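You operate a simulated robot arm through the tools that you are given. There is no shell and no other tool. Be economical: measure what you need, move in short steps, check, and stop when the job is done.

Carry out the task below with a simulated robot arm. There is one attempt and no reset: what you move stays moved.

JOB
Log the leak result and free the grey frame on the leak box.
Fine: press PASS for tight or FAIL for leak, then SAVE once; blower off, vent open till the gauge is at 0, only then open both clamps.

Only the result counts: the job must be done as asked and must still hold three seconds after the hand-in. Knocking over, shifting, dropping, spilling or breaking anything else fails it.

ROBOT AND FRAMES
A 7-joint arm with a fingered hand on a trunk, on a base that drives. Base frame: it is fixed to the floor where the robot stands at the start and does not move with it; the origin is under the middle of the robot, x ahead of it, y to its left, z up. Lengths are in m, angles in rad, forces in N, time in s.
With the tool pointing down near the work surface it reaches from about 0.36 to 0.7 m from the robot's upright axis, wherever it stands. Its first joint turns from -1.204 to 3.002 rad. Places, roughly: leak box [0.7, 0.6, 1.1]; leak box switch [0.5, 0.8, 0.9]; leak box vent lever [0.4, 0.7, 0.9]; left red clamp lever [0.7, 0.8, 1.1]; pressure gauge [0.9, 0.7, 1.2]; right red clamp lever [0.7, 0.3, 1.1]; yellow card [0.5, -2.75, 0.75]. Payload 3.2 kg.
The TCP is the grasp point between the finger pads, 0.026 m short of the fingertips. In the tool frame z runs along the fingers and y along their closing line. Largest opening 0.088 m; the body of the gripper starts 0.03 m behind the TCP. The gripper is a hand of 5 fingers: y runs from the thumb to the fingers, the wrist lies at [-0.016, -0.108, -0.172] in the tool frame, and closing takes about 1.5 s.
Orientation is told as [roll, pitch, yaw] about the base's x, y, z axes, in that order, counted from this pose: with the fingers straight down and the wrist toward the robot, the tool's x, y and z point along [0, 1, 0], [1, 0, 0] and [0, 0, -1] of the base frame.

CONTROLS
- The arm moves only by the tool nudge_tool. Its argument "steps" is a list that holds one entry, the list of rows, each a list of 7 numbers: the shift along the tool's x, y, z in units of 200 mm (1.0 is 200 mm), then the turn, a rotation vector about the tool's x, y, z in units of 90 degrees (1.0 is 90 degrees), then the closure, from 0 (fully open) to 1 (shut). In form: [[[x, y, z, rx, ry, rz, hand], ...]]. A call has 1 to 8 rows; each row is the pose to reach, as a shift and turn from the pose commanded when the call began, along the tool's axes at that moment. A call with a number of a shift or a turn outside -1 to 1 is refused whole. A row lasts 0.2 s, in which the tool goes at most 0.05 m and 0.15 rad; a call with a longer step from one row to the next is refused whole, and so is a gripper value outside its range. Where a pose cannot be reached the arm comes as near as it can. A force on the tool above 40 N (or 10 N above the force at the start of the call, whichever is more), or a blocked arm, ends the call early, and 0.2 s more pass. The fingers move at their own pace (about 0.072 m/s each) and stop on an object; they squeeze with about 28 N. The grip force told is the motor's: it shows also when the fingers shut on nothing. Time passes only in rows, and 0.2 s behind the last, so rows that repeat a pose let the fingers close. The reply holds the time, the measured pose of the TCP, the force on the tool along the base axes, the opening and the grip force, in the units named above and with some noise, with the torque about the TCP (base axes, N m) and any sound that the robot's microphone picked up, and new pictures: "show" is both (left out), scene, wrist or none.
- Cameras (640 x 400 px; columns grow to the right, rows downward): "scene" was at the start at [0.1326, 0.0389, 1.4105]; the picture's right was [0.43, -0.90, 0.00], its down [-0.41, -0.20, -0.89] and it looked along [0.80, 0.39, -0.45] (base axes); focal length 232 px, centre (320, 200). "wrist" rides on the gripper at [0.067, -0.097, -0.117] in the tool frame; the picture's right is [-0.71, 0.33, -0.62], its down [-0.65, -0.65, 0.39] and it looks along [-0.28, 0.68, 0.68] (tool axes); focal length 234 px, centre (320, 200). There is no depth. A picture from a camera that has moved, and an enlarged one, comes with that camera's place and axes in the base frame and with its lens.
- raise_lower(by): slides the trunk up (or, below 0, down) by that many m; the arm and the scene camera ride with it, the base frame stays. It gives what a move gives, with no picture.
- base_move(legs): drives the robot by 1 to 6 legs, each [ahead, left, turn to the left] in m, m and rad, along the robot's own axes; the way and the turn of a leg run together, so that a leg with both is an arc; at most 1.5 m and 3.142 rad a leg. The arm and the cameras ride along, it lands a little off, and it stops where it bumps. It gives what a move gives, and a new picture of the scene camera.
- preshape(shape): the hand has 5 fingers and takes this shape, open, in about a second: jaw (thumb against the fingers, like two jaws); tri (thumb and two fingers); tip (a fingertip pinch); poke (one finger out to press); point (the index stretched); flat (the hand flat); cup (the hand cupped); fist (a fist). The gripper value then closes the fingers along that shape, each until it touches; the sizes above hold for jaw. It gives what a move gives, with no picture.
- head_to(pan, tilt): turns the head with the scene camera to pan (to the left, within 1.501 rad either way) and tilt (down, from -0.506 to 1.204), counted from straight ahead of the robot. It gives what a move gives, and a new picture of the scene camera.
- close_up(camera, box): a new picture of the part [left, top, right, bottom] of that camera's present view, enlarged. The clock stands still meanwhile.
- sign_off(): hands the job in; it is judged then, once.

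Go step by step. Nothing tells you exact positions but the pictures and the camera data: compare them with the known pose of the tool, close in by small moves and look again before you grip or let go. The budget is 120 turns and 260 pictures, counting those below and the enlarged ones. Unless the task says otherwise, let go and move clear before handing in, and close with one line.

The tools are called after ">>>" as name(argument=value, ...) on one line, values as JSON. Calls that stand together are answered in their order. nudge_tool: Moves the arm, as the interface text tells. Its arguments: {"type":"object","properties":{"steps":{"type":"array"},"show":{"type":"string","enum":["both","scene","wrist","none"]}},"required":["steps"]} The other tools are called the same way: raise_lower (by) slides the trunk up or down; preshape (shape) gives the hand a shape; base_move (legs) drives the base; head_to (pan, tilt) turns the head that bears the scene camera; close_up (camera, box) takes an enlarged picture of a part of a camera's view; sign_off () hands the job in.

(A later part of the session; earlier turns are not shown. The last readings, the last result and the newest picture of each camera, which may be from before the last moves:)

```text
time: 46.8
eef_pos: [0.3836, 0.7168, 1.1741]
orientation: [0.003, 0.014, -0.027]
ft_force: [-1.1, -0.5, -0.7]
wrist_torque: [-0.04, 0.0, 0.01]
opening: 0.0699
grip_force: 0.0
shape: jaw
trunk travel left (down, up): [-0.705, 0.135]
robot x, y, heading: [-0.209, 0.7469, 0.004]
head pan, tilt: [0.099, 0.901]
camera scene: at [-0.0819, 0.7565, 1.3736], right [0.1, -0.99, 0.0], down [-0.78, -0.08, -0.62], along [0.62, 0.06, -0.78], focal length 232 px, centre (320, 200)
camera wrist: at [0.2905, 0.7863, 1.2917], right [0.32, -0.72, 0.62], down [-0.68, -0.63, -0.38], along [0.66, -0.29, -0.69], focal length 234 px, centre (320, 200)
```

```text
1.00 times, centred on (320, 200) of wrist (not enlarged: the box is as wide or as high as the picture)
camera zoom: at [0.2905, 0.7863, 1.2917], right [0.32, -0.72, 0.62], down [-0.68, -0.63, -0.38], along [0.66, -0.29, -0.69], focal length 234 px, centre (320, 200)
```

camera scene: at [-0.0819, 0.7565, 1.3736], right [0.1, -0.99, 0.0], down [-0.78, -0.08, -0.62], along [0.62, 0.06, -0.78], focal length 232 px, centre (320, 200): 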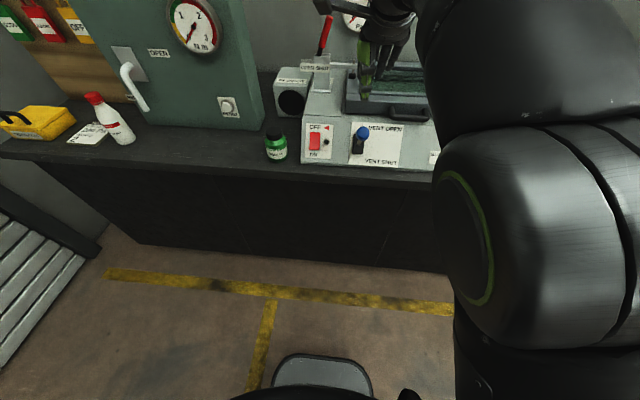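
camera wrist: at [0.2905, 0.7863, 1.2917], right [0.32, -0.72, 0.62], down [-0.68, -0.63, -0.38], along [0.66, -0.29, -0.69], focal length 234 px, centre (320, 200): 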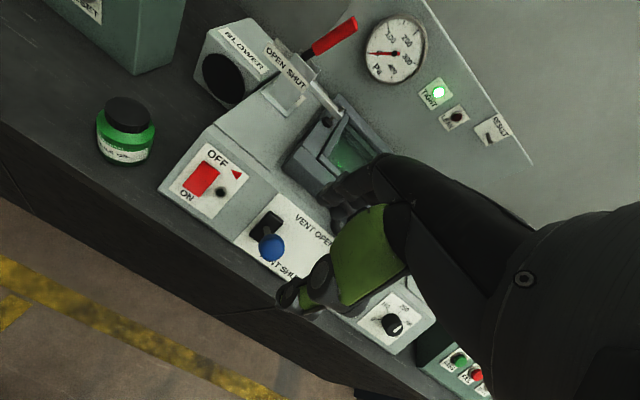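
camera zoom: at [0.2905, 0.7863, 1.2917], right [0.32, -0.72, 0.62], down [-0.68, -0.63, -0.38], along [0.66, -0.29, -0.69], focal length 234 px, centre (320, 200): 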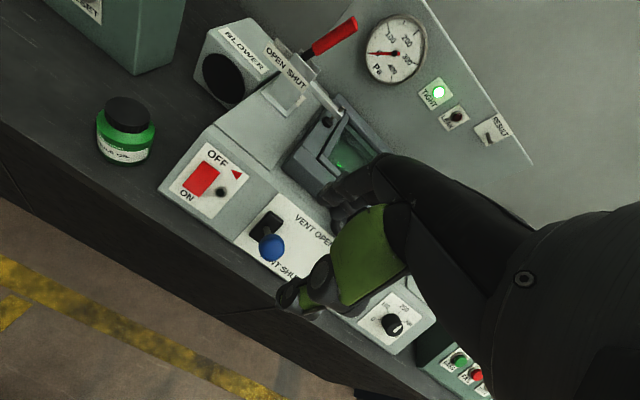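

>>> close_up(camera="wrist", box=[200, 0, 440, 150])

>>> close_up(camera="wrist", box=[200, 180, 360, 290])

>>> close_up(camera="scene", box=[290, 80, 450, 180])

```text
2.67 times, centred on (320, 75) of wrist
camera zoom: at [0.2905, 0.7863, 1.2917], right [0.32, -0.72, 0.62], down [-0.68, -0.63, -0.38], along [0.66, -0.29, -0.69], focal length 624 px, centre (320, 533)
```

zoom: 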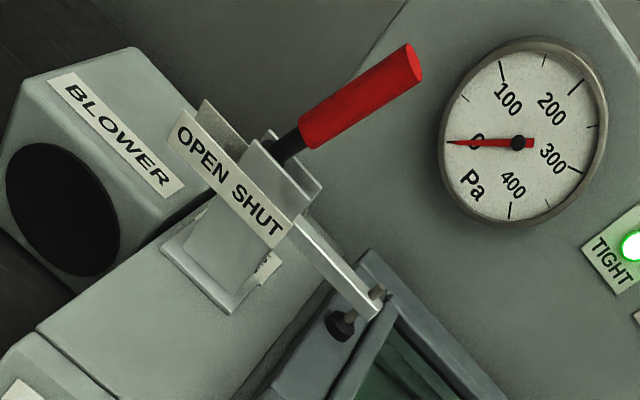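

```text
3.64 times, centred on (280, 235) of wrist
camera zoom: at [0.2905, 0.7863, 1.2917], right [0.32, -0.72, 0.62], down [-0.68, -0.63, -0.38], along [0.66, -0.29, -0.69], focal length 852 px, centre (466, 73)
```

zoom: 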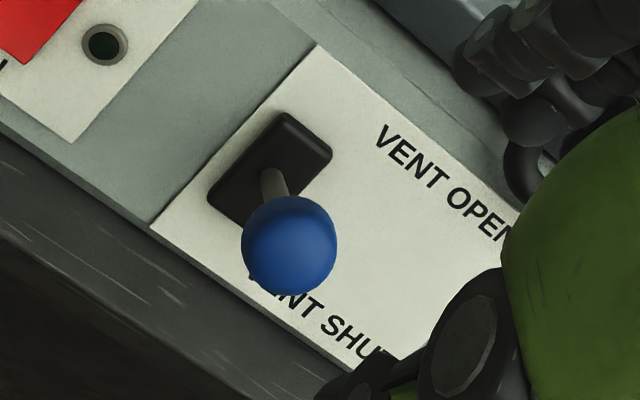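

```text
4.00 times, centred on (370, 130) of scene
camera zoom: at [-0.0819, 0.7565, 1.3736], right [0.1, -0.99, 0.0], down [-0.78, -0.08, -0.62], along [0.62, 0.06, -0.78], focal length 927 px, centre (120, 480)
```

zoom: 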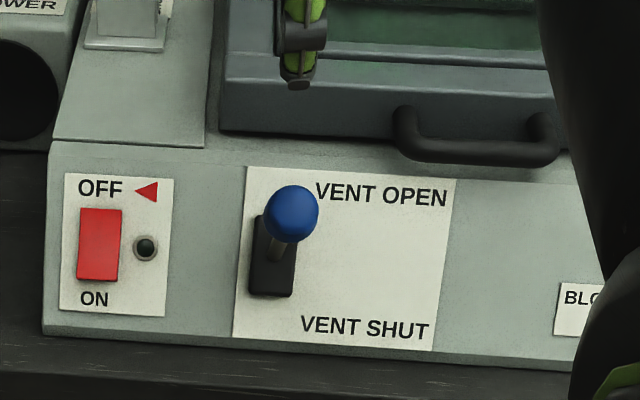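

The gauge is at 0 and the lever is at about 49° elevation, towards OPEN. I'll give the knob a gentle push forward with closed fingers to confirm it is at its stop.

>>> nudge_tool(steps=[[[0, -0.08, 0.15, 0, 0, 0, 1], [0, -0.08, 0.35, 0, 0, 0, 1], [0, -0.08, 0.55, 0, 0, 0, 1], [0, -0.08, 0.72, 0, 0, 0, 1], [0, -0.08, 0.72, 0, 0, 0, 1], [0, -0.08, 0.72, 0, 0, 0, 1]]])

>>> close_up(camera="wrist", box=[200, 140, 440, 300])

```text
time: 48.2
eef_pos: [0.3641, 0.7167, 1.0298]
orientation: [0.002, 0.013, -0.028]
ft_force: [-0.1, -0.6, 1.1]
wrist_torque: [0.01, 0.0, 0.01]
opening: 0.0
grip_force: 28.0
shape: jaw
trunk travel left (down, up): [-0.705, 0.135]
robot x, y, heading: [-0.2076, 0.7518, 0.001]
head pan, tilt: [0.099, 0.901]
camera scene: at [-0.0827, 0.7564, 1.3737], right [0.1, -0.99, 0.0], down [-0.78, -0.08, -0.62], along [0.62, 0.06, -0.78], focal length 232 px, centre (320, 200)
camera wrist: at [0.2711, 0.7868, 1.1476], right [0.32, -0.72, 0.62], down [-0.68, -0.63, -0.38], along [0.66, -0.29, -0.69], focal length 234 px, centre (320, 200)
```

scene: 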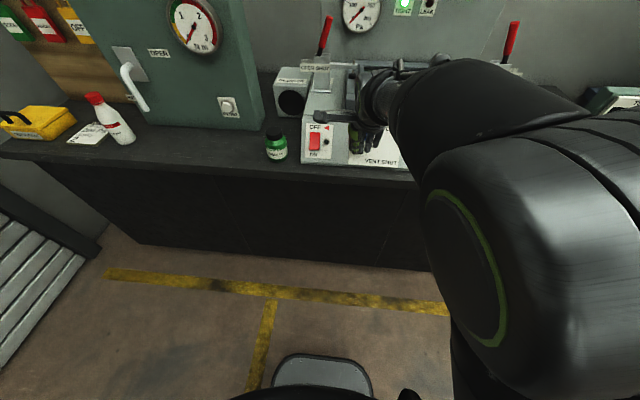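
wrist: 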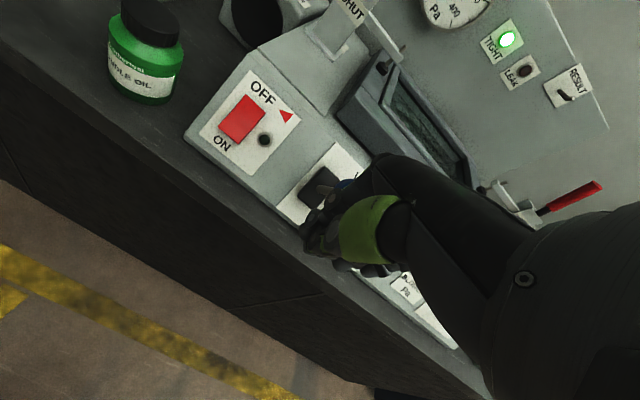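

```text
2.50 times, centred on (320, 220) of wrist
camera zoom: at [0.2711, 0.7868, 1.1476], right [0.32, -0.72, 0.62], down [-0.68, -0.63, -0.38], along [0.66, -0.29, -0.69], focal length 585 px, centre (320, 150)
```

zoom: 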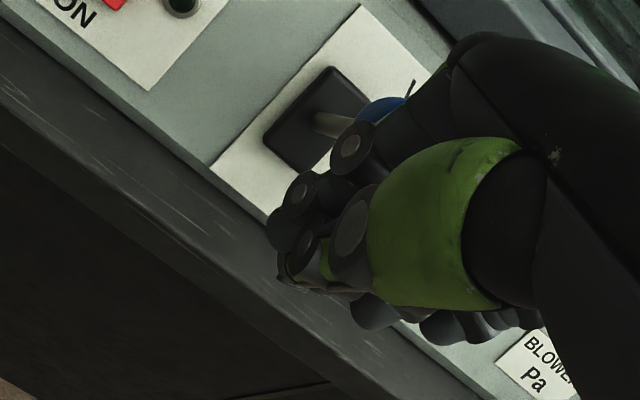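

The knob is right in front of the fingers. I'll push forward gently.

>>> nudge_tool(steps=[[[0, 0.05, 0, 0, 0, 0, 1], [0, 0.1, 0, 0, 0, 0, 1], [0, 0.15, 0, 0, 0, 0, 1], [0, 0.2, 0, 0, 0, 0, 1], [0, 0.25, 0, 0, 0, 0, 1]]], show="none")

>>> close_up(camera="wrist", box=[200, 140, 440, 300])

```text
time: 49.4
eef_pos: [0.4112, 0.7161, 1.0334]
orientation: [0.004, 0.007, -0.027]
ft_force: [-7.7, 1.4, 9.5]
wrist_torque: [-0.07, 0.04, -0.11]
opening: 0.0
grip_force: 28.1
shape: jaw
trunk travel left (down, up): [-0.705, 0.135]
robot x, y, heading: [-0.2105, 0.75, 0.003]
head pan, tilt: [0.099, 0.901]
```

```text
2.50 times, centred on (320, 220) of wrist
camera zoom: at [0.3169, 0.7856, 1.1507], right [0.32, -0.72, 0.62], down [-0.67, -0.63, -0.39], along [0.67, -0.29, -0.68], focal length 585 px, centre (320, 150)
```

zoom: 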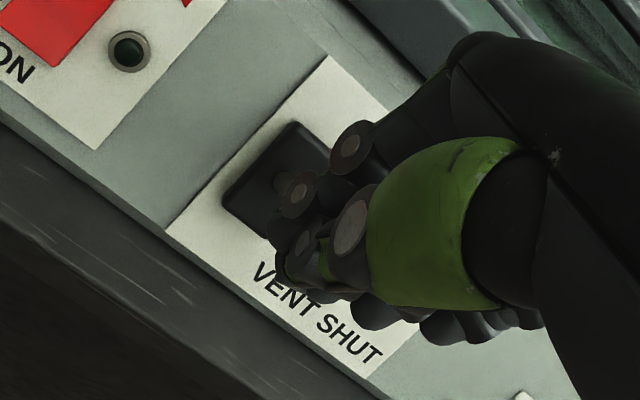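

There's contact at about 12 N. I'll push a little more to see whether it yields or is stopped.

>>> nudge_tool(steps=[[[0, 0.04, 0, 0, 0, 0, 1], [0, 0.08, 0, 0, 0, 0, 1], [0, 0.12, 0, 0, 0, 0, 1], [0, 0.12, 0, 0, 0, 0, 1]]], show="none")

```text
time: 50.4
eef_pos: [0.4314, 0.7168, 1.0365]
orientation: [0.004, 0.003, -0.027]
ft_force: [-12.5, 5.1, 21.8]
wrist_torque: [-0.22, 0.17, -0.2]
opening: 0.0
grip_force: 28.2
shape: jaw
trunk travel left (down, up): [-0.705, 0.135]
robot x, y, heading: [-0.2077, 0.7504, 0.004]
head pan, tilt: [0.099, 0.901]
```

The upward force suggests the fingers are riding over the knob. I'll back off and look at the lever.

>>> nudge_tool(steps=[[[0, -0.1, -0.05, 0, 0, 0, 1], [0, -0.25, -0.1, 0, 0, 0, 1], [0, -0.3, -0.3, 0, 0, 0, 0.8], [0, -0.3, -0.5, 0, 0, 0, 0.6], [0, -0.3, -0.7, 0, 0, 0, 0.6]]])

>>> close_up(camera="wrist", box=[200, 180, 360, 290])

>>> close_up(camera="scene", box=[290, 80, 450, 180])

```text
time: 51.6
eef_pos: [0.3772, 0.7154, 1.1706]
orientation: [0.002, 0.016, -0.027]
ft_force: [0.4, 0.1, 0.5]
wrist_torque: [-0.01, 0.01, 0.0]
opening: 0.0347
grip_force: 0.0
shape: jaw
trunk travel left (down, up): [-0.705, 0.135]
robot x, y, heading: [-0.2079, 0.7526, 0.005]
head pan, tilt: [0.099, 0.901]
camera scene: at [-0.0834, 0.7564, 1.3737], right [0.1, -0.99, 0.0], down [-0.78, -0.08, -0.62], along [0.62, 0.06, -0.78], focal length 232 px, centre (320, 200)
camera wrist: at [0.2852, 0.7848, 1.2881], right [0.32, -0.72, 0.62], down [-0.68, -0.63, -0.38], along [0.66, -0.29, -0.69], focal length 234 px, centre (320, 200)
```

scene: 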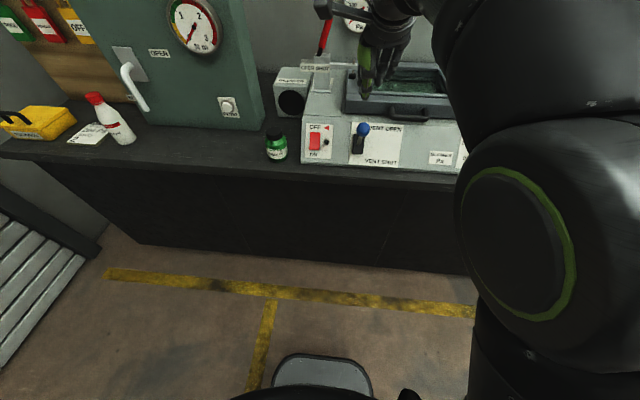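
wrist: 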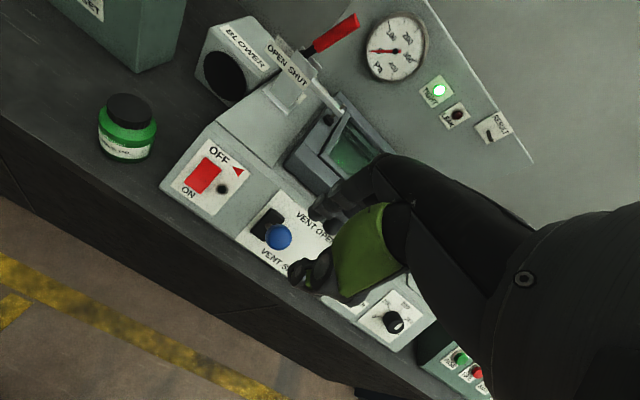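

```text
3.64 times, centred on (280, 235) of wrist
camera zoom: at [0.2852, 0.7848, 1.2881], right [0.32, -0.72, 0.62], down [-0.68, -0.63, -0.38], along [0.66, -0.29, -0.69], focal length 852 px, centre (466, 73)
```

zoom: 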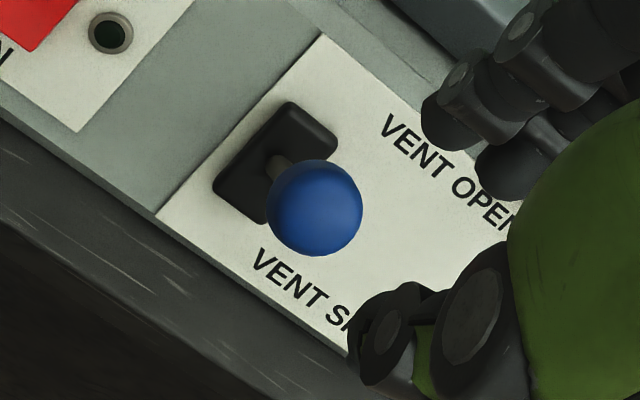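

```text
4.00 times, centred on (370, 130) of scene
camera zoom: at [-0.0834, 0.7564, 1.3737], right [0.1, -0.99, 0.0], down [-0.78, -0.08, -0.62], along [0.62, 0.06, -0.78], focal length 927 px, centre (120, 480)
```

zoom: 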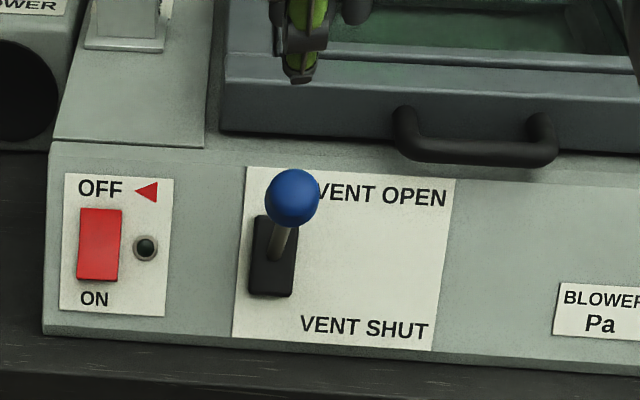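

The lever moved a few degrees more, so it's held by friction and not yet at its stop. I'll push lower on the shaft.

>>> nudge_tool(steps=[[[0, -0.02, 0.2, 0, 0, 0, 1], [0, -0.02, 0.42, 0, 0, 0, 1], [0, -0.02, 0.64, 0, 0, 0, 1], [0, -0.02, 0.82, 0, 0, 0, 1], [0, 0.1, 0.82, 0, 0, 0, 1], [0, 0.22, 0.82, 0, 0, 0, 1], [0, 0.3, 0.82, 0, 0, 0, 1], [0, 0.35, 0.82, 0, 0, 0, 1]]])

```text
time: 53.2
eef_pos: [0.4224, 0.7264, 1.0099]
orientation: [0.004, 0.013, -0.015]
ft_force: [-25.2, 10.7, 11.0]
wrist_torque: [-0.45, -1.01, -0.1]
opening: 0.0001
grip_force: 28.4
shape: jaw
trunk travel left (down, up): [-0.705, 0.135]
robot x, y, heading: [-0.2106, 0.7493, 0.007]
head pan, tilt: [0.099, 0.901]
stopped in row 8: the force on the tool passed its limit at 46 N (the readings are from after the stop); the commanded pose is now the measured one
camera scene: at [-0.0958, 0.7599, 1.375], right [0.1, -0.99, 0.0], down [-0.77, -0.08, -0.63], along [0.62, 0.06, -0.78], focal length 232 px, centre (320, 200)
camera wrist: at [0.3289, 0.7947, 1.1282], right [0.33, -0.72, 0.62], down [-0.67, -0.64, -0.38], along [0.67, -0.29, -0.69], focal length 234 px, centre (320, 200)
```

scene: 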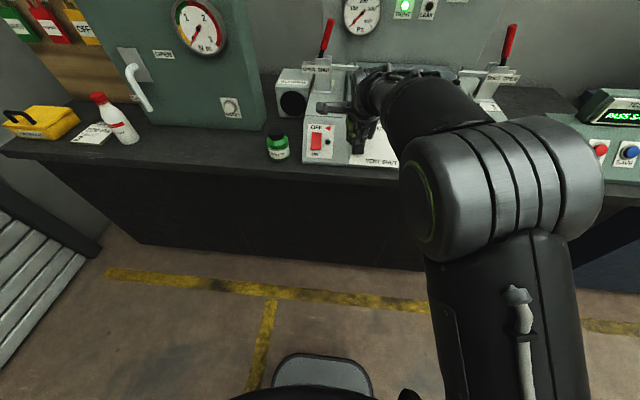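
wrist: 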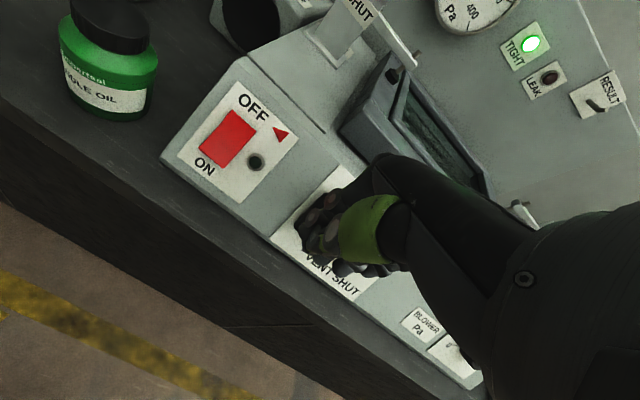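

It resisted at 46 N, so the lever is evidently at its stop. I'll retreat upward and confirm the lever and gauge.

>>> nudge_tool(steps=[[[0, -0.12, 0, 0, 0, 0, 1], [0, -0.25, -0.1, 0, 0, 0, 1], [0, -0.3, -0.3, 0, 0, 0, 0.8], [0, -0.3, -0.5, 0, 0, 0, 0.6], [0, -0.3, -0.7, 0, 0, 0, 0.6], [0, -0.3, -0.9, 0, 0, 0, 0.6]]], show="none")

>>> close_up(camera="wrist", box=[180, 0, 440, 280])

>>> close_up(camera="scene", box=[290, 80, 450, 180])

```text
time: 54.6
eef_pos: [0.3763, 0.7211, 1.1845]
orientation: [0.003, 0.023, -0.022]
ft_force: [0.5, 0.3, -0.7]
wrist_torque: [0.02, -0.02, 0.02]
opening: 0.0348
grip_force: 0.0
shape: jaw
trunk travel left (down, up): [-0.705, 0.135]
robot x, y, heading: [-0.2113, 0.7506, 0.007]
head pan, tilt: [0.099, 0.901]
```

```text
1.43 times, centred on (310, 140) of wrist
camera zoom: at [0.2842, 0.7899, 1.3043], right [0.33, -0.72, 0.61], down [-0.68, -0.63, -0.38], along [0.66, -0.29, -0.69], focal length 334 px, centre (334, 286)
```

zoom: 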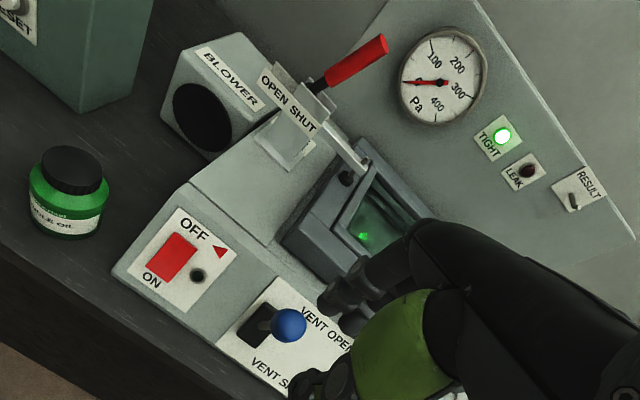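

```text
4.00 times, centred on (370, 130) of scene
camera zoom: at [-0.0836, 0.7564, 1.3737], right [0.1, -0.99, 0.0], down [-0.78, -0.08, -0.62], along [0.62, 0.06, -0.78], focal length 927 px, centre (120, 480)
```

zoom: 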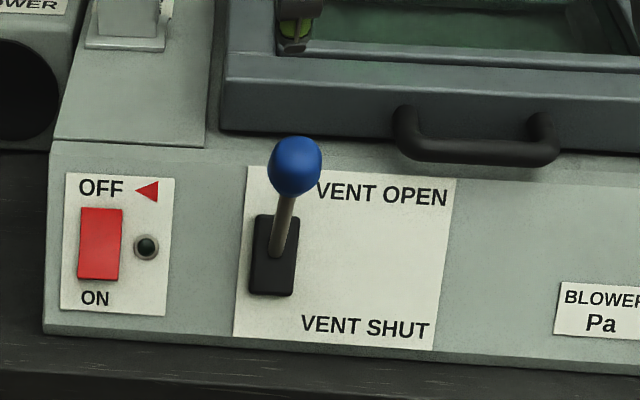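

The lever is now steeply up at OPEN and the gauge reads 0. The clamps come next: each lever swings outward, toward its OPEN label. I'll raise the hand and drive in closer.

>>> nudge_tool(steps=[[[0, 0, -0.2, 0, 0, 0, 0.6], [0, 0, -0.4, 0, 0, 0, 0.6], [0, 0, -0.4, 0, 0, 0, 0.6]]], show="none")

>>> base_move(legs=[[0.26, 0, 0]])

>>> head_to(pan=0.1, tilt=0.6)

>>> close_up(camera="wrist", box=[0, 0, 640, 400])

```text
time: 55.4
eef_pos: [0.373, 0.719, 1.2617]
orientation: [0.004, 0.024, -0.024]
ft_force: [-0.3, 0.4, 0.0]
wrist_torque: [-0.02, -0.01, -0.01]
opening: 0.035
grip_force: 0.0
shape: jaw
out of reach, approached as far as the arm can: row 2, 3
trunk travel left (down, up): [-0.705, 0.135]
robot x, y, heading: [-0.2095, 0.7492, 0.01]
head pan, tilt: [0.099, 0.901]
```

```text
time: 57.2
eef_pos: [0.6283, 0.7179, 1.263]
orientation: [0.005, 0.024, -0.024]
ft_force: [-1.0, 0.7, 0.4]
wrist_torque: [-0.06, -0.03, -0.01]
opening: 0.0349
grip_force: 0.1
shape: jaw
trunk travel left (down, up): [-0.705, 0.135]
robot x, y, heading: [0.0453, 0.7498, -0.003]
head pan, tilt: [0.099, 0.901]
camera scene: at [0.1712, 0.7563, 1.3737], right [0.1, -1.0, 0.0], down [-0.78, -0.08, -0.62], along [0.62, 0.06, -0.78], focal length 232 px, centre (320, 200)
```

scene: 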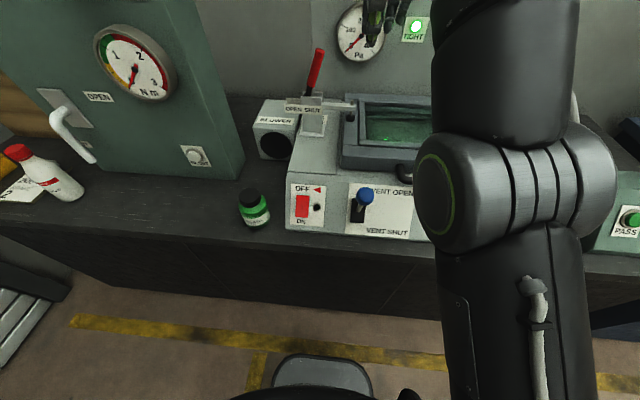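

```text
time: 58.0
eef_pos: [0.6279, 0.7172, 1.2629]
orientation: [0.005, 0.023, -0.026]
ft_force: [-0.6, 0.2, -0.3]
wrist_torque: [0.0, -0.04, -0.02]
opening: 0.0349
grip_force: 0.1
shape: jaw
trunk travel left (down, up): [-0.705, 0.135]
robot x, y, heading: [0.048, 0.7508, -0.002]
head pan, tilt: [0.099, 0.6]
camera scene: at [0.1837, 0.7575, 1.3984], right [0.1, -1.0, 0.0], down [-0.56, -0.06, -0.82], along [0.82, 0.08, -0.57], focal length 232 px, centre (320, 200)
```

scene: 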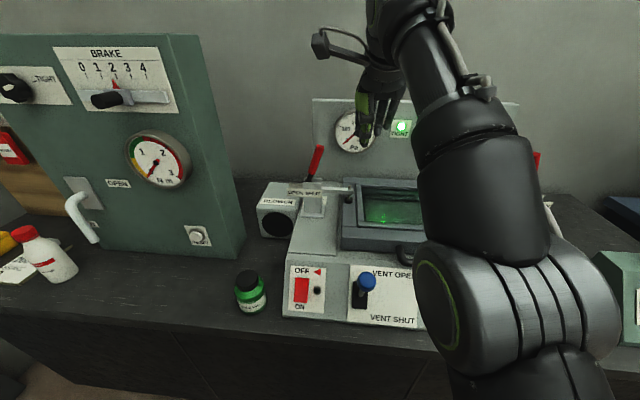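

```text
1.00 times, centred on (320, 200) of wrist (not enlarged: the box is as wide or as high as the picture)
camera zoom: at [0.5371, 0.7866, 1.3811], right [0.33, -0.72, 0.61], down [-0.68, -0.63, -0.38], along [0.66, -0.29, -0.69], focal length 234 px, centre (320, 200)
```

zoom: 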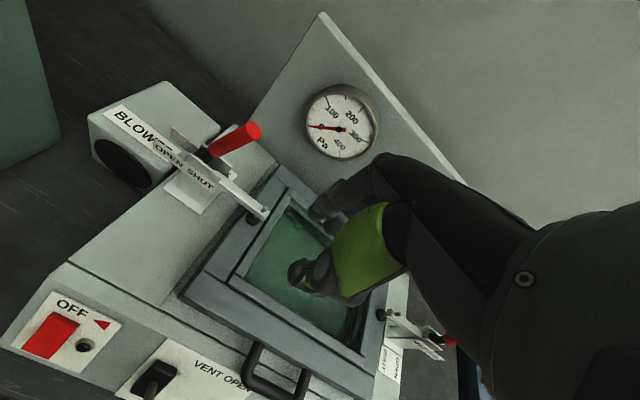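

The left lever's red handle runs from (0.75, 0.84, 1.09) to (0.765, 0.815, 1.16), leaning inward. I'll drive in a little more and set the point shape.

>>> base_move(legs=[[0.07, 0, 0]])

>>> preshape(shape="point")

>>> close_up(camera="wrist", box=[100, 60, 500, 320])

>>> close_up(camera="scene", box=[240, 0, 480, 220])

```text
time: 59.0
eef_pos: [0.6995, 0.7167, 1.2629]
orientation: [0.005, 0.024, -0.029]
ft_force: [0.4, -0.4, -0.8]
wrist_torque: [0.0, 0.03, 0.01]
opening: 0.0351
grip_force: 0.1
shape: jaw
trunk travel left (down, up): [-0.705, 0.135]
robot x, y, heading: [0.1146, 0.7468, 0.002]
head pan, tilt: [0.099, 0.6]
camera scene: at [0.2539, 0.7572, 1.3985], right [0.1, -1.0, 0.0], down [-0.56, -0.05, -0.82], along [0.82, 0.08, -0.57], focal length 232 px, centre (320, 200)
```

scene: 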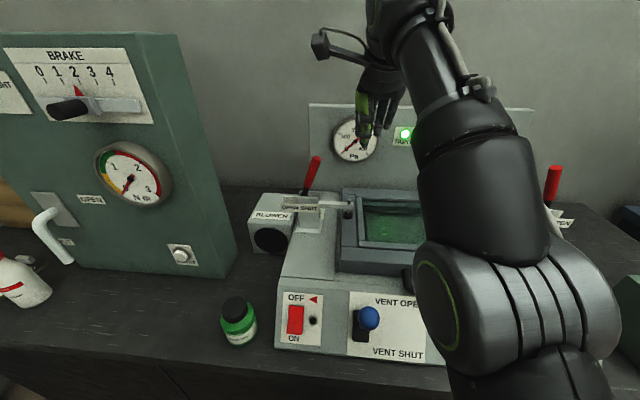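

```text
time: 59.9
eef_pos: [0.6994, 0.7154, 1.2617]
orientation: [0.006, 0.023, -0.029]
ft_force: [0.3, -0.9, 0.5]
wrist_torque: [0.0, -0.03, 0.0]
opening: 0.0836
grip_force: 0.0
shape: point
trunk travel left (down, up): [-0.705, 0.135]
robot x, y, heading: [0.1178, 0.7516, -0.001]
head pan, tilt: [0.099, 0.6]
```

```text
1.54 times, centred on (300, 190) of wrist
camera zoom: at [0.6066, 0.7855, 1.3812], right [0.33, -0.72, 0.61], down [-0.68, -0.63, -0.38], along [0.66, -0.29, -0.69], focal length 360 px, centre (351, 215)
```

zoom: 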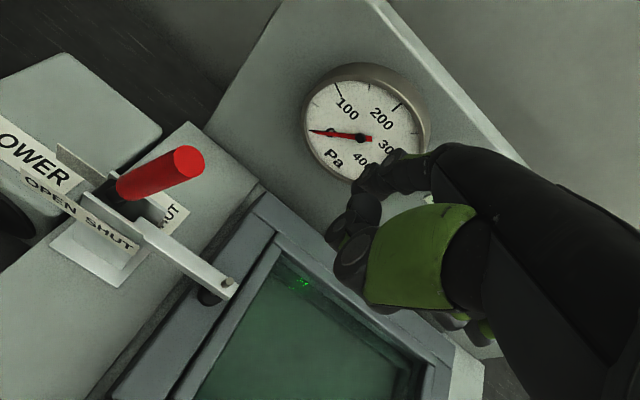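

```text
1.82 times, centred on (360, 110) of scene
camera zoom: at [0.2532, 0.7571, 1.3985], right [0.1, -1.0, 0.0], down [-0.56, -0.05, -0.83], along [0.82, 0.08, -0.56], focal length 421 px, centre (247, 364)
```

zoom: 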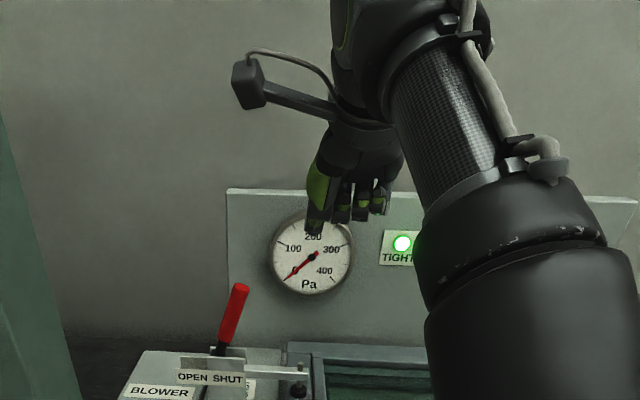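

The point shape doesn't extend downward, so I'll go back to poke, which is known. Then I'll move beside the left handle on its inner side.

>>> preshape(shape="poke")

>>> nudge_tool(steps=[[[0.06, 0.09, 0.1, 0, 0, 0, 0], [0.12, 0.18, 0.25, 0, 0, 0, 0], [0.17, 0.265, 0.4, 0, 0, 0, 0], [0.2, 0.265, 0.56, 0, 0, 0, 0], [0.2, 0.265, 0.56, 0, 0, 0, 0]]])

>>> close_up(camera="wrist", box=[100, 60, 500, 320])

>>> close_up(camera="scene", box=[240, 80, 440, 220])

```text
time: 60.8
eef_pos: [0.6994, 0.7172, 1.2627]
orientation: [0.004, 0.023, -0.027]
ft_force: [-0.8, -0.2, 0.8]
wrist_torque: [0.0, -0.01, -0.02]
opening: 0.0
grip_force: 0.0
shape: poke
trunk travel left (down, up): [-0.705, 0.135]
robot x, y, heading: [0.1148, 0.7486, -0.005]
head pan, tilt: [0.099, 0.6]
```

```text
time: 62.0
eef_pos: [0.7578, 0.7582, 1.1538]
orientation: [0.005, 0.024, -0.028]
ft_force: [0.0, 0.8, -0.3]
wrist_torque: [0.01, 0.02, 0.0]
opening: 0.0001
grip_force: 0.0
shape: poke
out of reach, approached as far as the arm can: row 1, 2, 4, 5
trunk travel left (down, up): [-0.705, 0.135]
robot x, y, heading: [0.1122, 0.7508, -0.007]
head pan, tilt: [0.099, 0.6]
camera scene: at [0.2525, 0.7569, 1.3986], right [0.1, -1.0, 0.0], down [-0.56, -0.05, -0.83], along [0.82, 0.08, -0.56], focal length 232 px, centre (320, 200)
camera wrist: at [0.6666, 0.827, 1.2723], right [0.33, -0.72, 0.61], down [-0.68, -0.63, -0.38], along [0.66, -0.29, -0.69], focal length 234 px, centre (320, 200)
```

scene: 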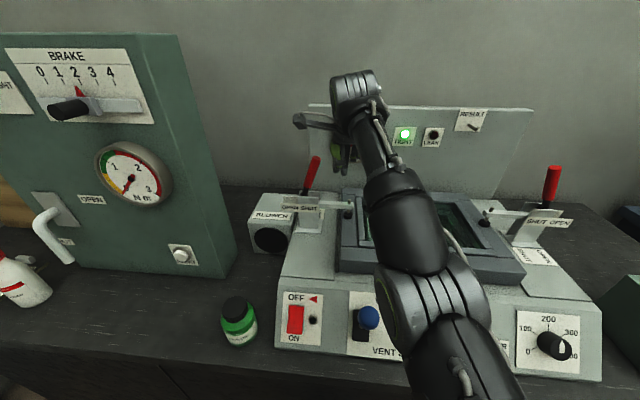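
wrist: 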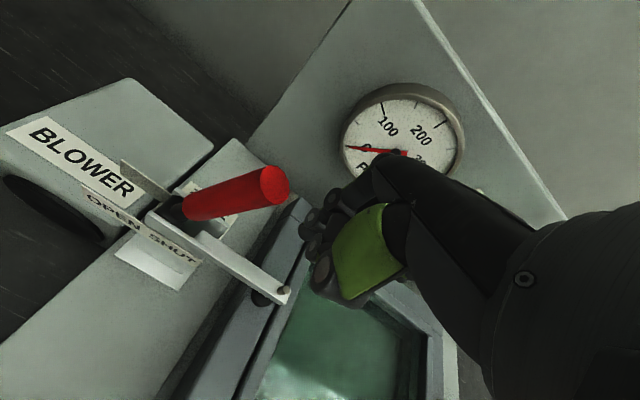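

```text
1.54 times, centred on (300, 190) of wrist
camera zoom: at [0.6666, 0.827, 1.2723], right [0.33, -0.72, 0.61], down [-0.68, -0.63, -0.38], along [0.66, -0.29, -0.69], focal length 360 px, centre (351, 215)
```

zoom: 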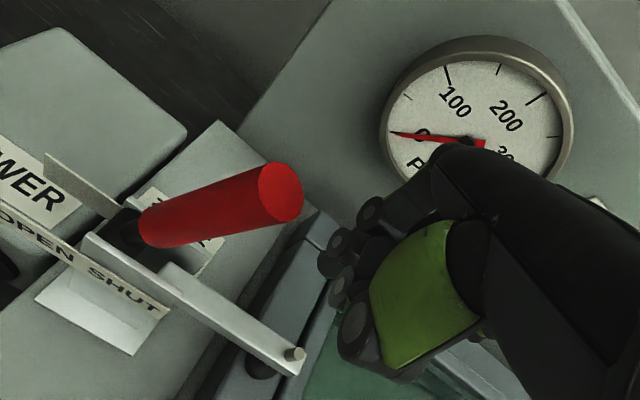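

```text
2.86 times, centred on (340, 150) of scene
camera zoom: at [0.2525, 0.7569, 1.3986], right [0.1, -1.0, 0.0], down [-0.56, -0.05, -0.83], along [0.82, 0.08, -0.56], focal length 662 px, centre (263, 343)
```

zoom: 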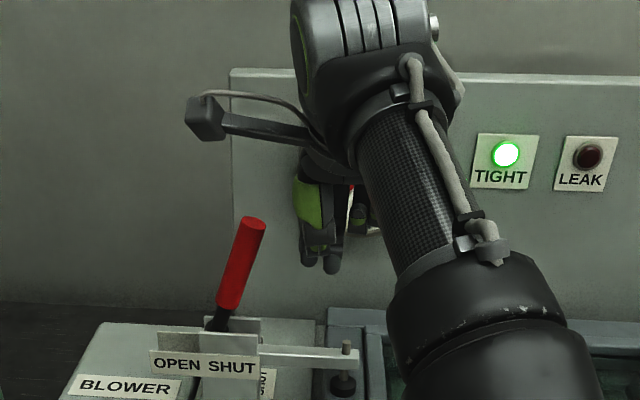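

The fingertip is beside the handle at the right height. I'll sweep it left toward OPEN.

>>> nudge_tool(steps=[[[0.1, -0.06, 0, 0, 0, 0, 0], [0.22, -0.06, 0, 0, 0, 0, 0], [0.32, -0.06, 0, 0, 0, 0, 0], [0.42, -0.06, 0, 0, 0, 0, 0], [0.52, -0.06, 0.01, 0, 0, 0, 0], [0.6, -0.06, 0.03, 0, 0, 0, 0], [0.6, -0.06, 0.03, 0, 0, 0, 0]]])

>>> close_up(camera="scene", box=[240, 80, 440, 220])

```text
time: 63.6
eef_pos: [0.7311, 0.8428, 1.1383]
orientation: [0.006, 0.029, -0.032]
ft_force: [0.3, 0.6, -0.5]
wrist_torque: [0.03, 0.01, -0.01]
opening: 0.0001
grip_force: 0.1
shape: poke
out of reach, approached as far as the arm can: row 1, 3, 4, 5, 6, 7
trunk travel left (down, up): [-0.705, 0.135]
robot x, y, heading: [0.1165, 0.749, -0.004]
head pan, tilt: [0.099, 0.6]
camera scene: at [0.2537, 0.7568, 1.3985], right [0.1, -1.0, 0.0], down [-0.56, -0.05, -0.82], along [0.82, 0.08, -0.57], focal length 232 px, centre (320, 200)
camera wrist: at [0.6407, 0.9128, 1.2586], right [0.32, -0.72, 0.61], down [-0.69, -0.62, -0.38], along [0.65, -0.3, -0.7], focal length 234 px, centre (320, 200)
```

scene: 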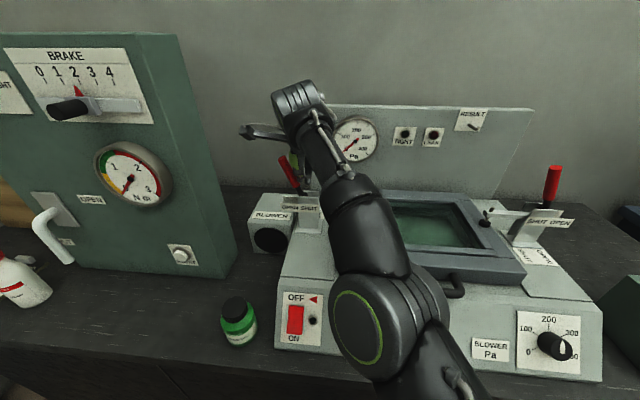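
wrist: 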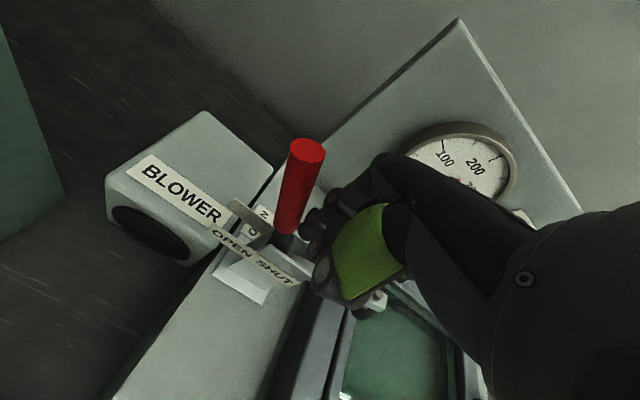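

```text
2.86 times, centred on (340, 150) of scene
camera zoom: at [0.2537, 0.7568, 1.3985], right [0.1, -1.0, 0.0], down [-0.56, -0.05, -0.82], along [0.82, 0.08, -0.57], focal length 662 px, centre (263, 343)
```

zoom: 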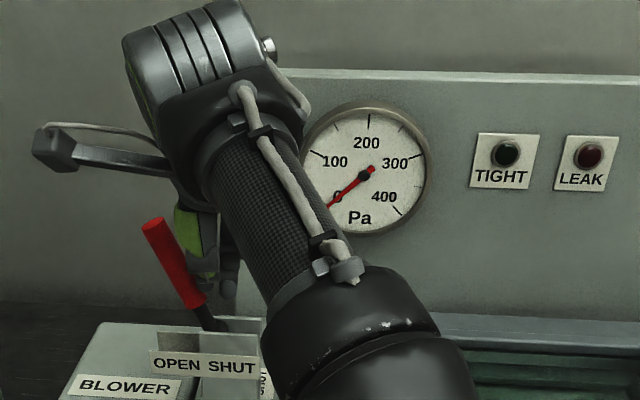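

The left lever has swung over to the OPEN side and the TIGHT lamp went out. I'll push it a bit further to reach its stop.

>>> nudge_tool(steps=[[[0.08, 0, 0.04, 0, 0, 0, 0], [0.16, 0, 0.09, 0, 0, 0, 0], [0.22, 0, 0.14, 0, 0, 0, 0], [0.22, 0, 0.14, 0, 0, 0, 0]]])

>>> close_up(camera="scene", box=[240, 80, 440, 220])

```text
time: 64.6
eef_pos: [0.7243, 0.8725, 1.113]
orientation: [0.013, 0.029, -0.042]
ft_force: [-2.5, -2.2, 0.6]
wrist_torque: [-0.02, 0.03, -0.01]
opening: 0.0
grip_force: 0.1
shape: poke
out of reach, approached as far as the arm can: row 1, 2, 3, 4
trunk travel left (down, up): [-0.705, 0.135]
robot x, y, heading: [0.1161, 0.7443, -0.001]
head pan, tilt: [0.099, 0.6]
camera scene: at [0.2524, 0.7562, 1.3986], right [0.1, -1.0, 0.0], down [-0.56, -0.05, -0.83], along [0.82, 0.08, -0.56], focal length 232 px, centre (320, 200)
camera wrist: at [0.6353, 0.9424, 1.2325], right [0.32, -0.73, 0.61], down [-0.69, -0.62, -0.38], along [0.65, -0.3, -0.7], focal length 234 px, centre (320, 200)
```

scene: 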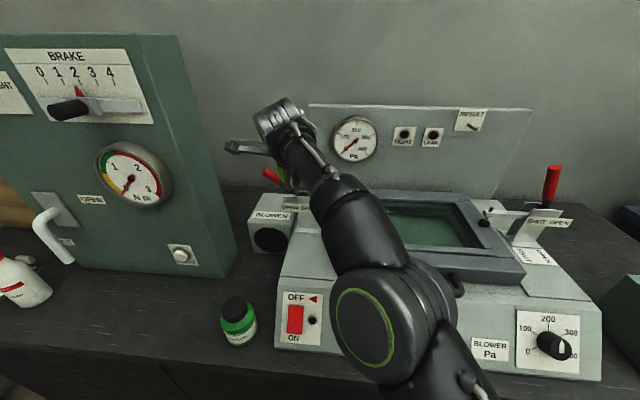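
wrist: 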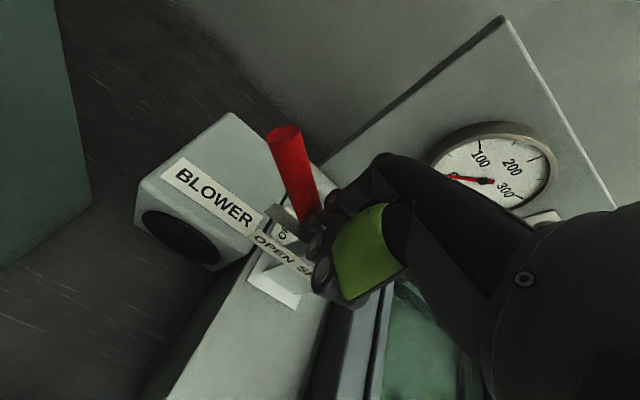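

```text
2.86 times, centred on (340, 150) of scene
camera zoom: at [0.2524, 0.7562, 1.3986], right [0.1, -1.0, 0.0], down [-0.56, -0.05, -0.83], along [0.82, 0.08, -0.56], focal length 662 px, centre (263, 343)
```

zoom: 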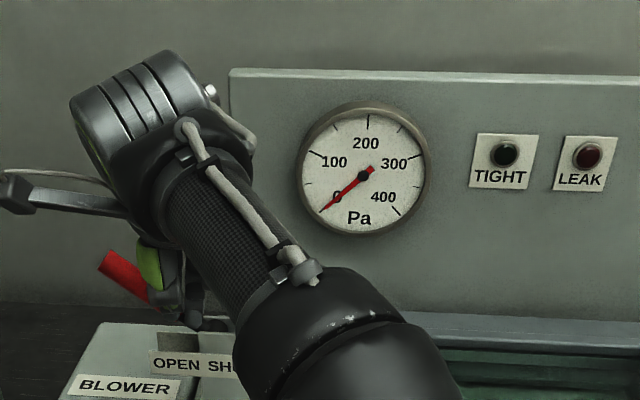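

It's at about 45–50° outward. One more push will make sure of it.

>>> nudge_tool(steps=[[[0.08, 0, 0.05, 0, 0, 0, 0], [0.15, 0, 0.1, 0, 0, 0, 0], [0.2, 0, 0.13, 0, 0, 0, 0], [0.2, 0, 0.13, 0, 0, 0, 0]]], show="none")

>>> close_up(camera="scene", box=[200, 80, 440, 240])

>>> close_up(camera="wrist", box=[100, 60, 500, 320])

```text
time: 65.6
eef_pos: [0.7141, 0.883, 1.0936]
orientation: [0.016, 0.026, -0.056]
ft_force: [-17.5, -14.4, 10.0]
wrist_torque: [0.29, -0.42, -0.15]
opening: 0.0002
grip_force: 0.1
shape: poke
out of reach, approached as far as the arm can: row 1, 2, 3, 4
trunk travel left (down, up): [-0.705, 0.135]
robot x, y, heading: [0.1158, 0.7487, -0.003]
head pan, tilt: [0.099, 0.6]
```

```text
2.50 times, centred on (320, 160) of scene
camera zoom: at [0.2447, 0.7521, 1.3995], right [0.1, -1.0, 0.0], down [-0.56, -0.05, -0.83], along [0.82, 0.08, -0.56], focal length 579 px, centre (320, 300)
```

zoom: 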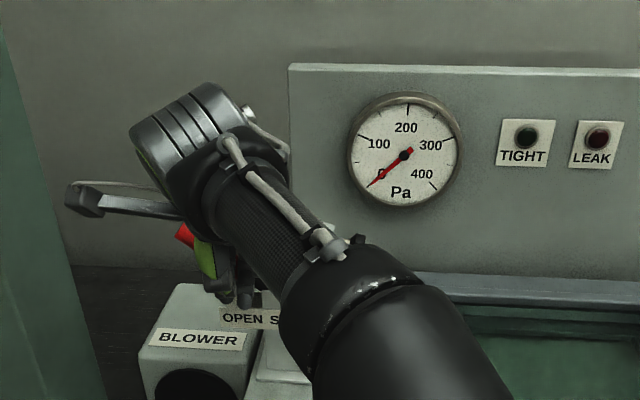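

```text
1.54 times, centred on (300, 190) of wrist
camera zoom: at [0.6254, 0.9545, 1.2134], right [0.31, -0.74, 0.6], down [-0.7, -0.6, -0.38], along [0.64, -0.3, -0.7], focal length 360 px, centre (351, 215)
```

zoom: 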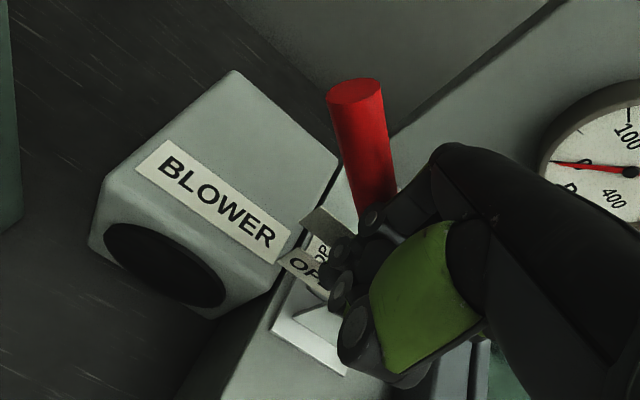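

Resistance is rising, so I'll lift straight up and away to inspect the clamp.

>>> nudge_tool(steps=[[[-0.1, 0, -0.1, 0, 0, 0, 0], [-0.1, -0.05, -0.3, 0, 0, 0, 0], [-0.1, -0.15, -0.5, 0, 0, 0, 0], [-0.1, -0.25, -0.7, 0, 0, 0, 0], [-0.1, -0.4, -0.8, 0, 0, 0, 0], [-0.1, -0.5, -0.9, 0, 0, 0, 0]]])

>>> close_up(camera="scene", box=[220, 120, 420, 260])

>>> close_up(camera="wrist", box=[100, 60, 500, 320])

```text
time: 66.7
eef_pos: [0.6804, 0.8545, 1.1559]
orientation: [0.008, 0.172, -0.064]
ft_force: [-0.8, 0.2, 0.2]
wrist_torque: [0.0, -0.03, -0.01]
opening: 0.0002
grip_force: 0.0
shape: poke
out of reach, approached as far as the arm can: row 2, 3, 4, 5
trunk travel left (down, up): [-0.705, 0.135]
robot x, y, heading: [0.1169, 0.7491, -0.005]
head pan, tilt: [0.099, 0.6]
stopped in row 5: the arm was blocked; the commanded pose is now the measured one
camera scene: at [0.2514, 0.7563, 1.3987], right [0.1, -1.0, 0.0], down [-0.56, -0.05, -0.83], along [0.82, 0.08, -0.56], focal length 232 px, centre (320, 200)
camera wrist: at [0.61, 0.9263, 1.2865], right [0.39, -0.74, 0.55], down [-0.75, -0.6, -0.28], along [0.54, -0.31, -0.79], focal length 234 px, centre (320, 200)
```

scene: 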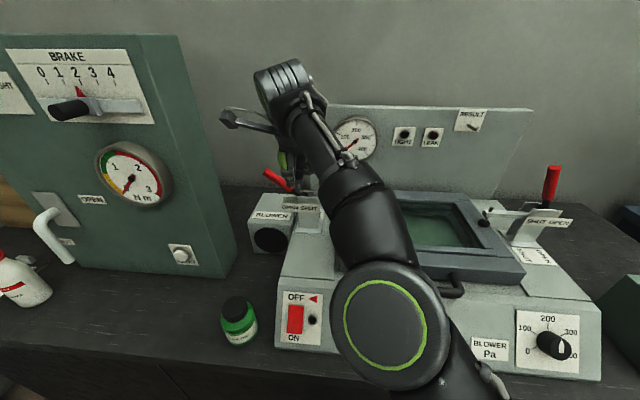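
wrist: 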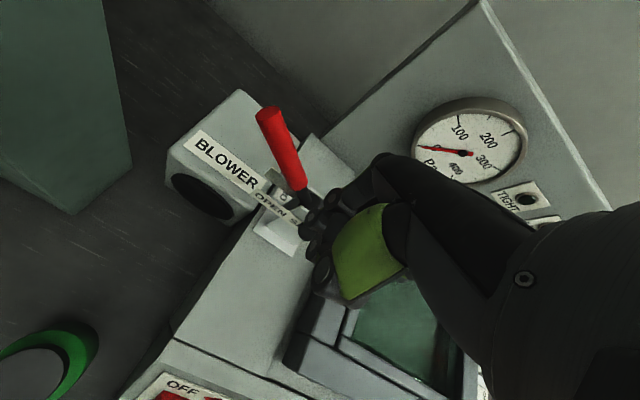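

```text
2.86 times, centred on (320, 190) of scene
camera zoom: at [0.2514, 0.7563, 1.3987], right [0.1, -1.0, 0.0], down [-0.56, -0.05, -0.83], along [0.82, 0.08, -0.56], focal length 662 px, centre (320, 229)
```

zoom: 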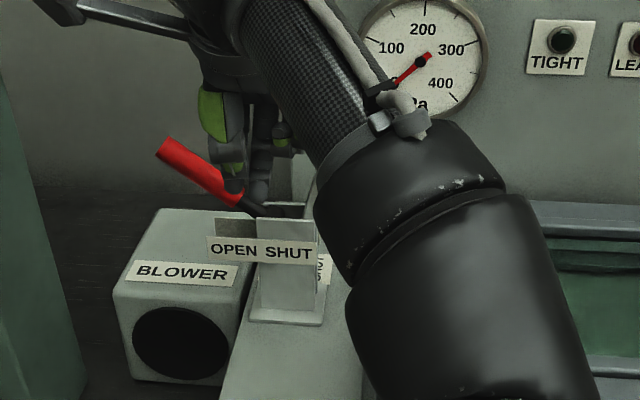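

```text
1.54 times, centred on (300, 190) of wrist
camera zoom: at [0.61, 0.9263, 1.2865], right [0.39, -0.74, 0.55], down [-0.75, -0.6, -0.28], along [0.54, -0.31, -0.79], focal length 360 px, centre (351, 215)
```

zoom: 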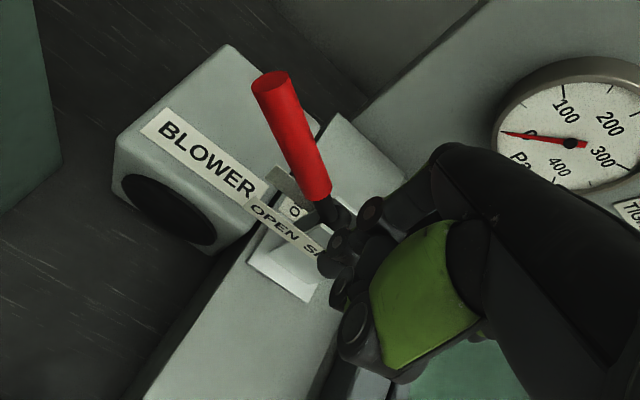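

The left lever is well open and holds. The arm is close to its limit, so I'll lift it with the trunk instead.

>>> raise_lower(by=0.13)

>>> head_to(pan=0.0, tilt=0.75)

>>> close_up(camera="wrist", box=[0, 0, 640, 400])

```text
time: 68.3
eef_pos: [0.6828, 0.8565, 1.2845]
orientation: [0.006, 0.173, -0.063]
ft_force: [-0.5, 0.5, 0.1]
wrist_torque: [-0.02, 0.0, 0.0]
opening: 0.0001
grip_force: 0.1
shape: poke
trunk travel left (down, up): [-0.835, 0.005]
robot x, y, heading: [0.1158, 0.749, -0.002]
head pan, tilt: [0.099, 0.6]
```

```text
time: 69.0
eef_pos: [0.6821, 0.8566, 1.2838]
orientation: [0.006, 0.173, -0.064]
ft_force: [0.3, -0.8, -0.2]
wrist_torque: [0.03, 0.0, -0.06]
opening: 0.0002
grip_force: 0.1
shape: poke
trunk travel left (down, up): [-0.835, 0.005]
robot x, y, heading: [0.1144, 0.7512, -0.002]
head pan, tilt: [0.0, 0.75]
camera scene: at [0.2485, 0.7485, 1.5156], right [0.0, -1.0, 0.0], down [-0.68, 0.0, -0.73], along [0.73, 0.0, -0.68], focal length 232 px, centre (320, 200)
```

scene: 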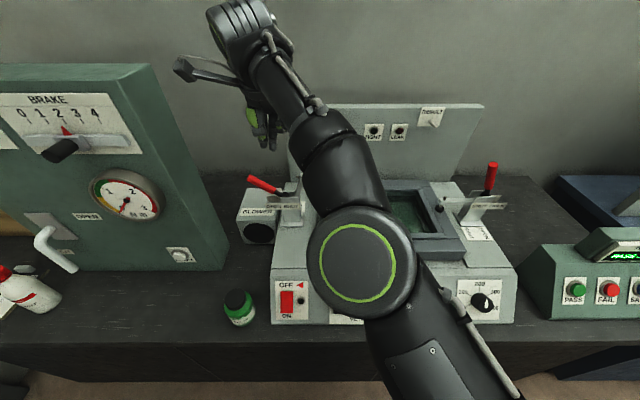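

```text
1.00 times, centred on (320, 200) of wrist (not enlarged: the box is as wide or as high as the picture)
camera zoom: at [0.6116, 0.9279, 1.415], right [0.39, -0.74, 0.55], down [-0.75, -0.6, -0.27], along [0.53, -0.31, -0.79], focal length 234 px, centre (320, 200)
```

zoom: 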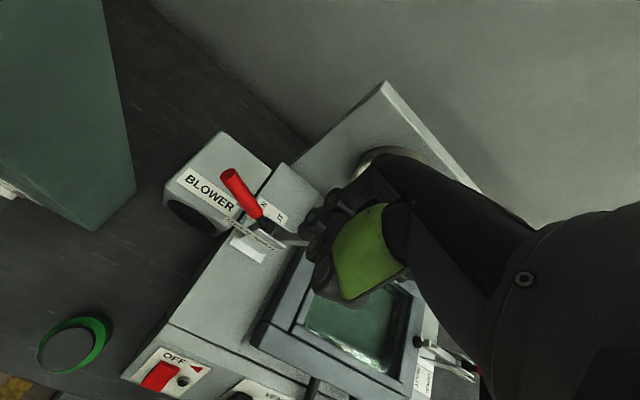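

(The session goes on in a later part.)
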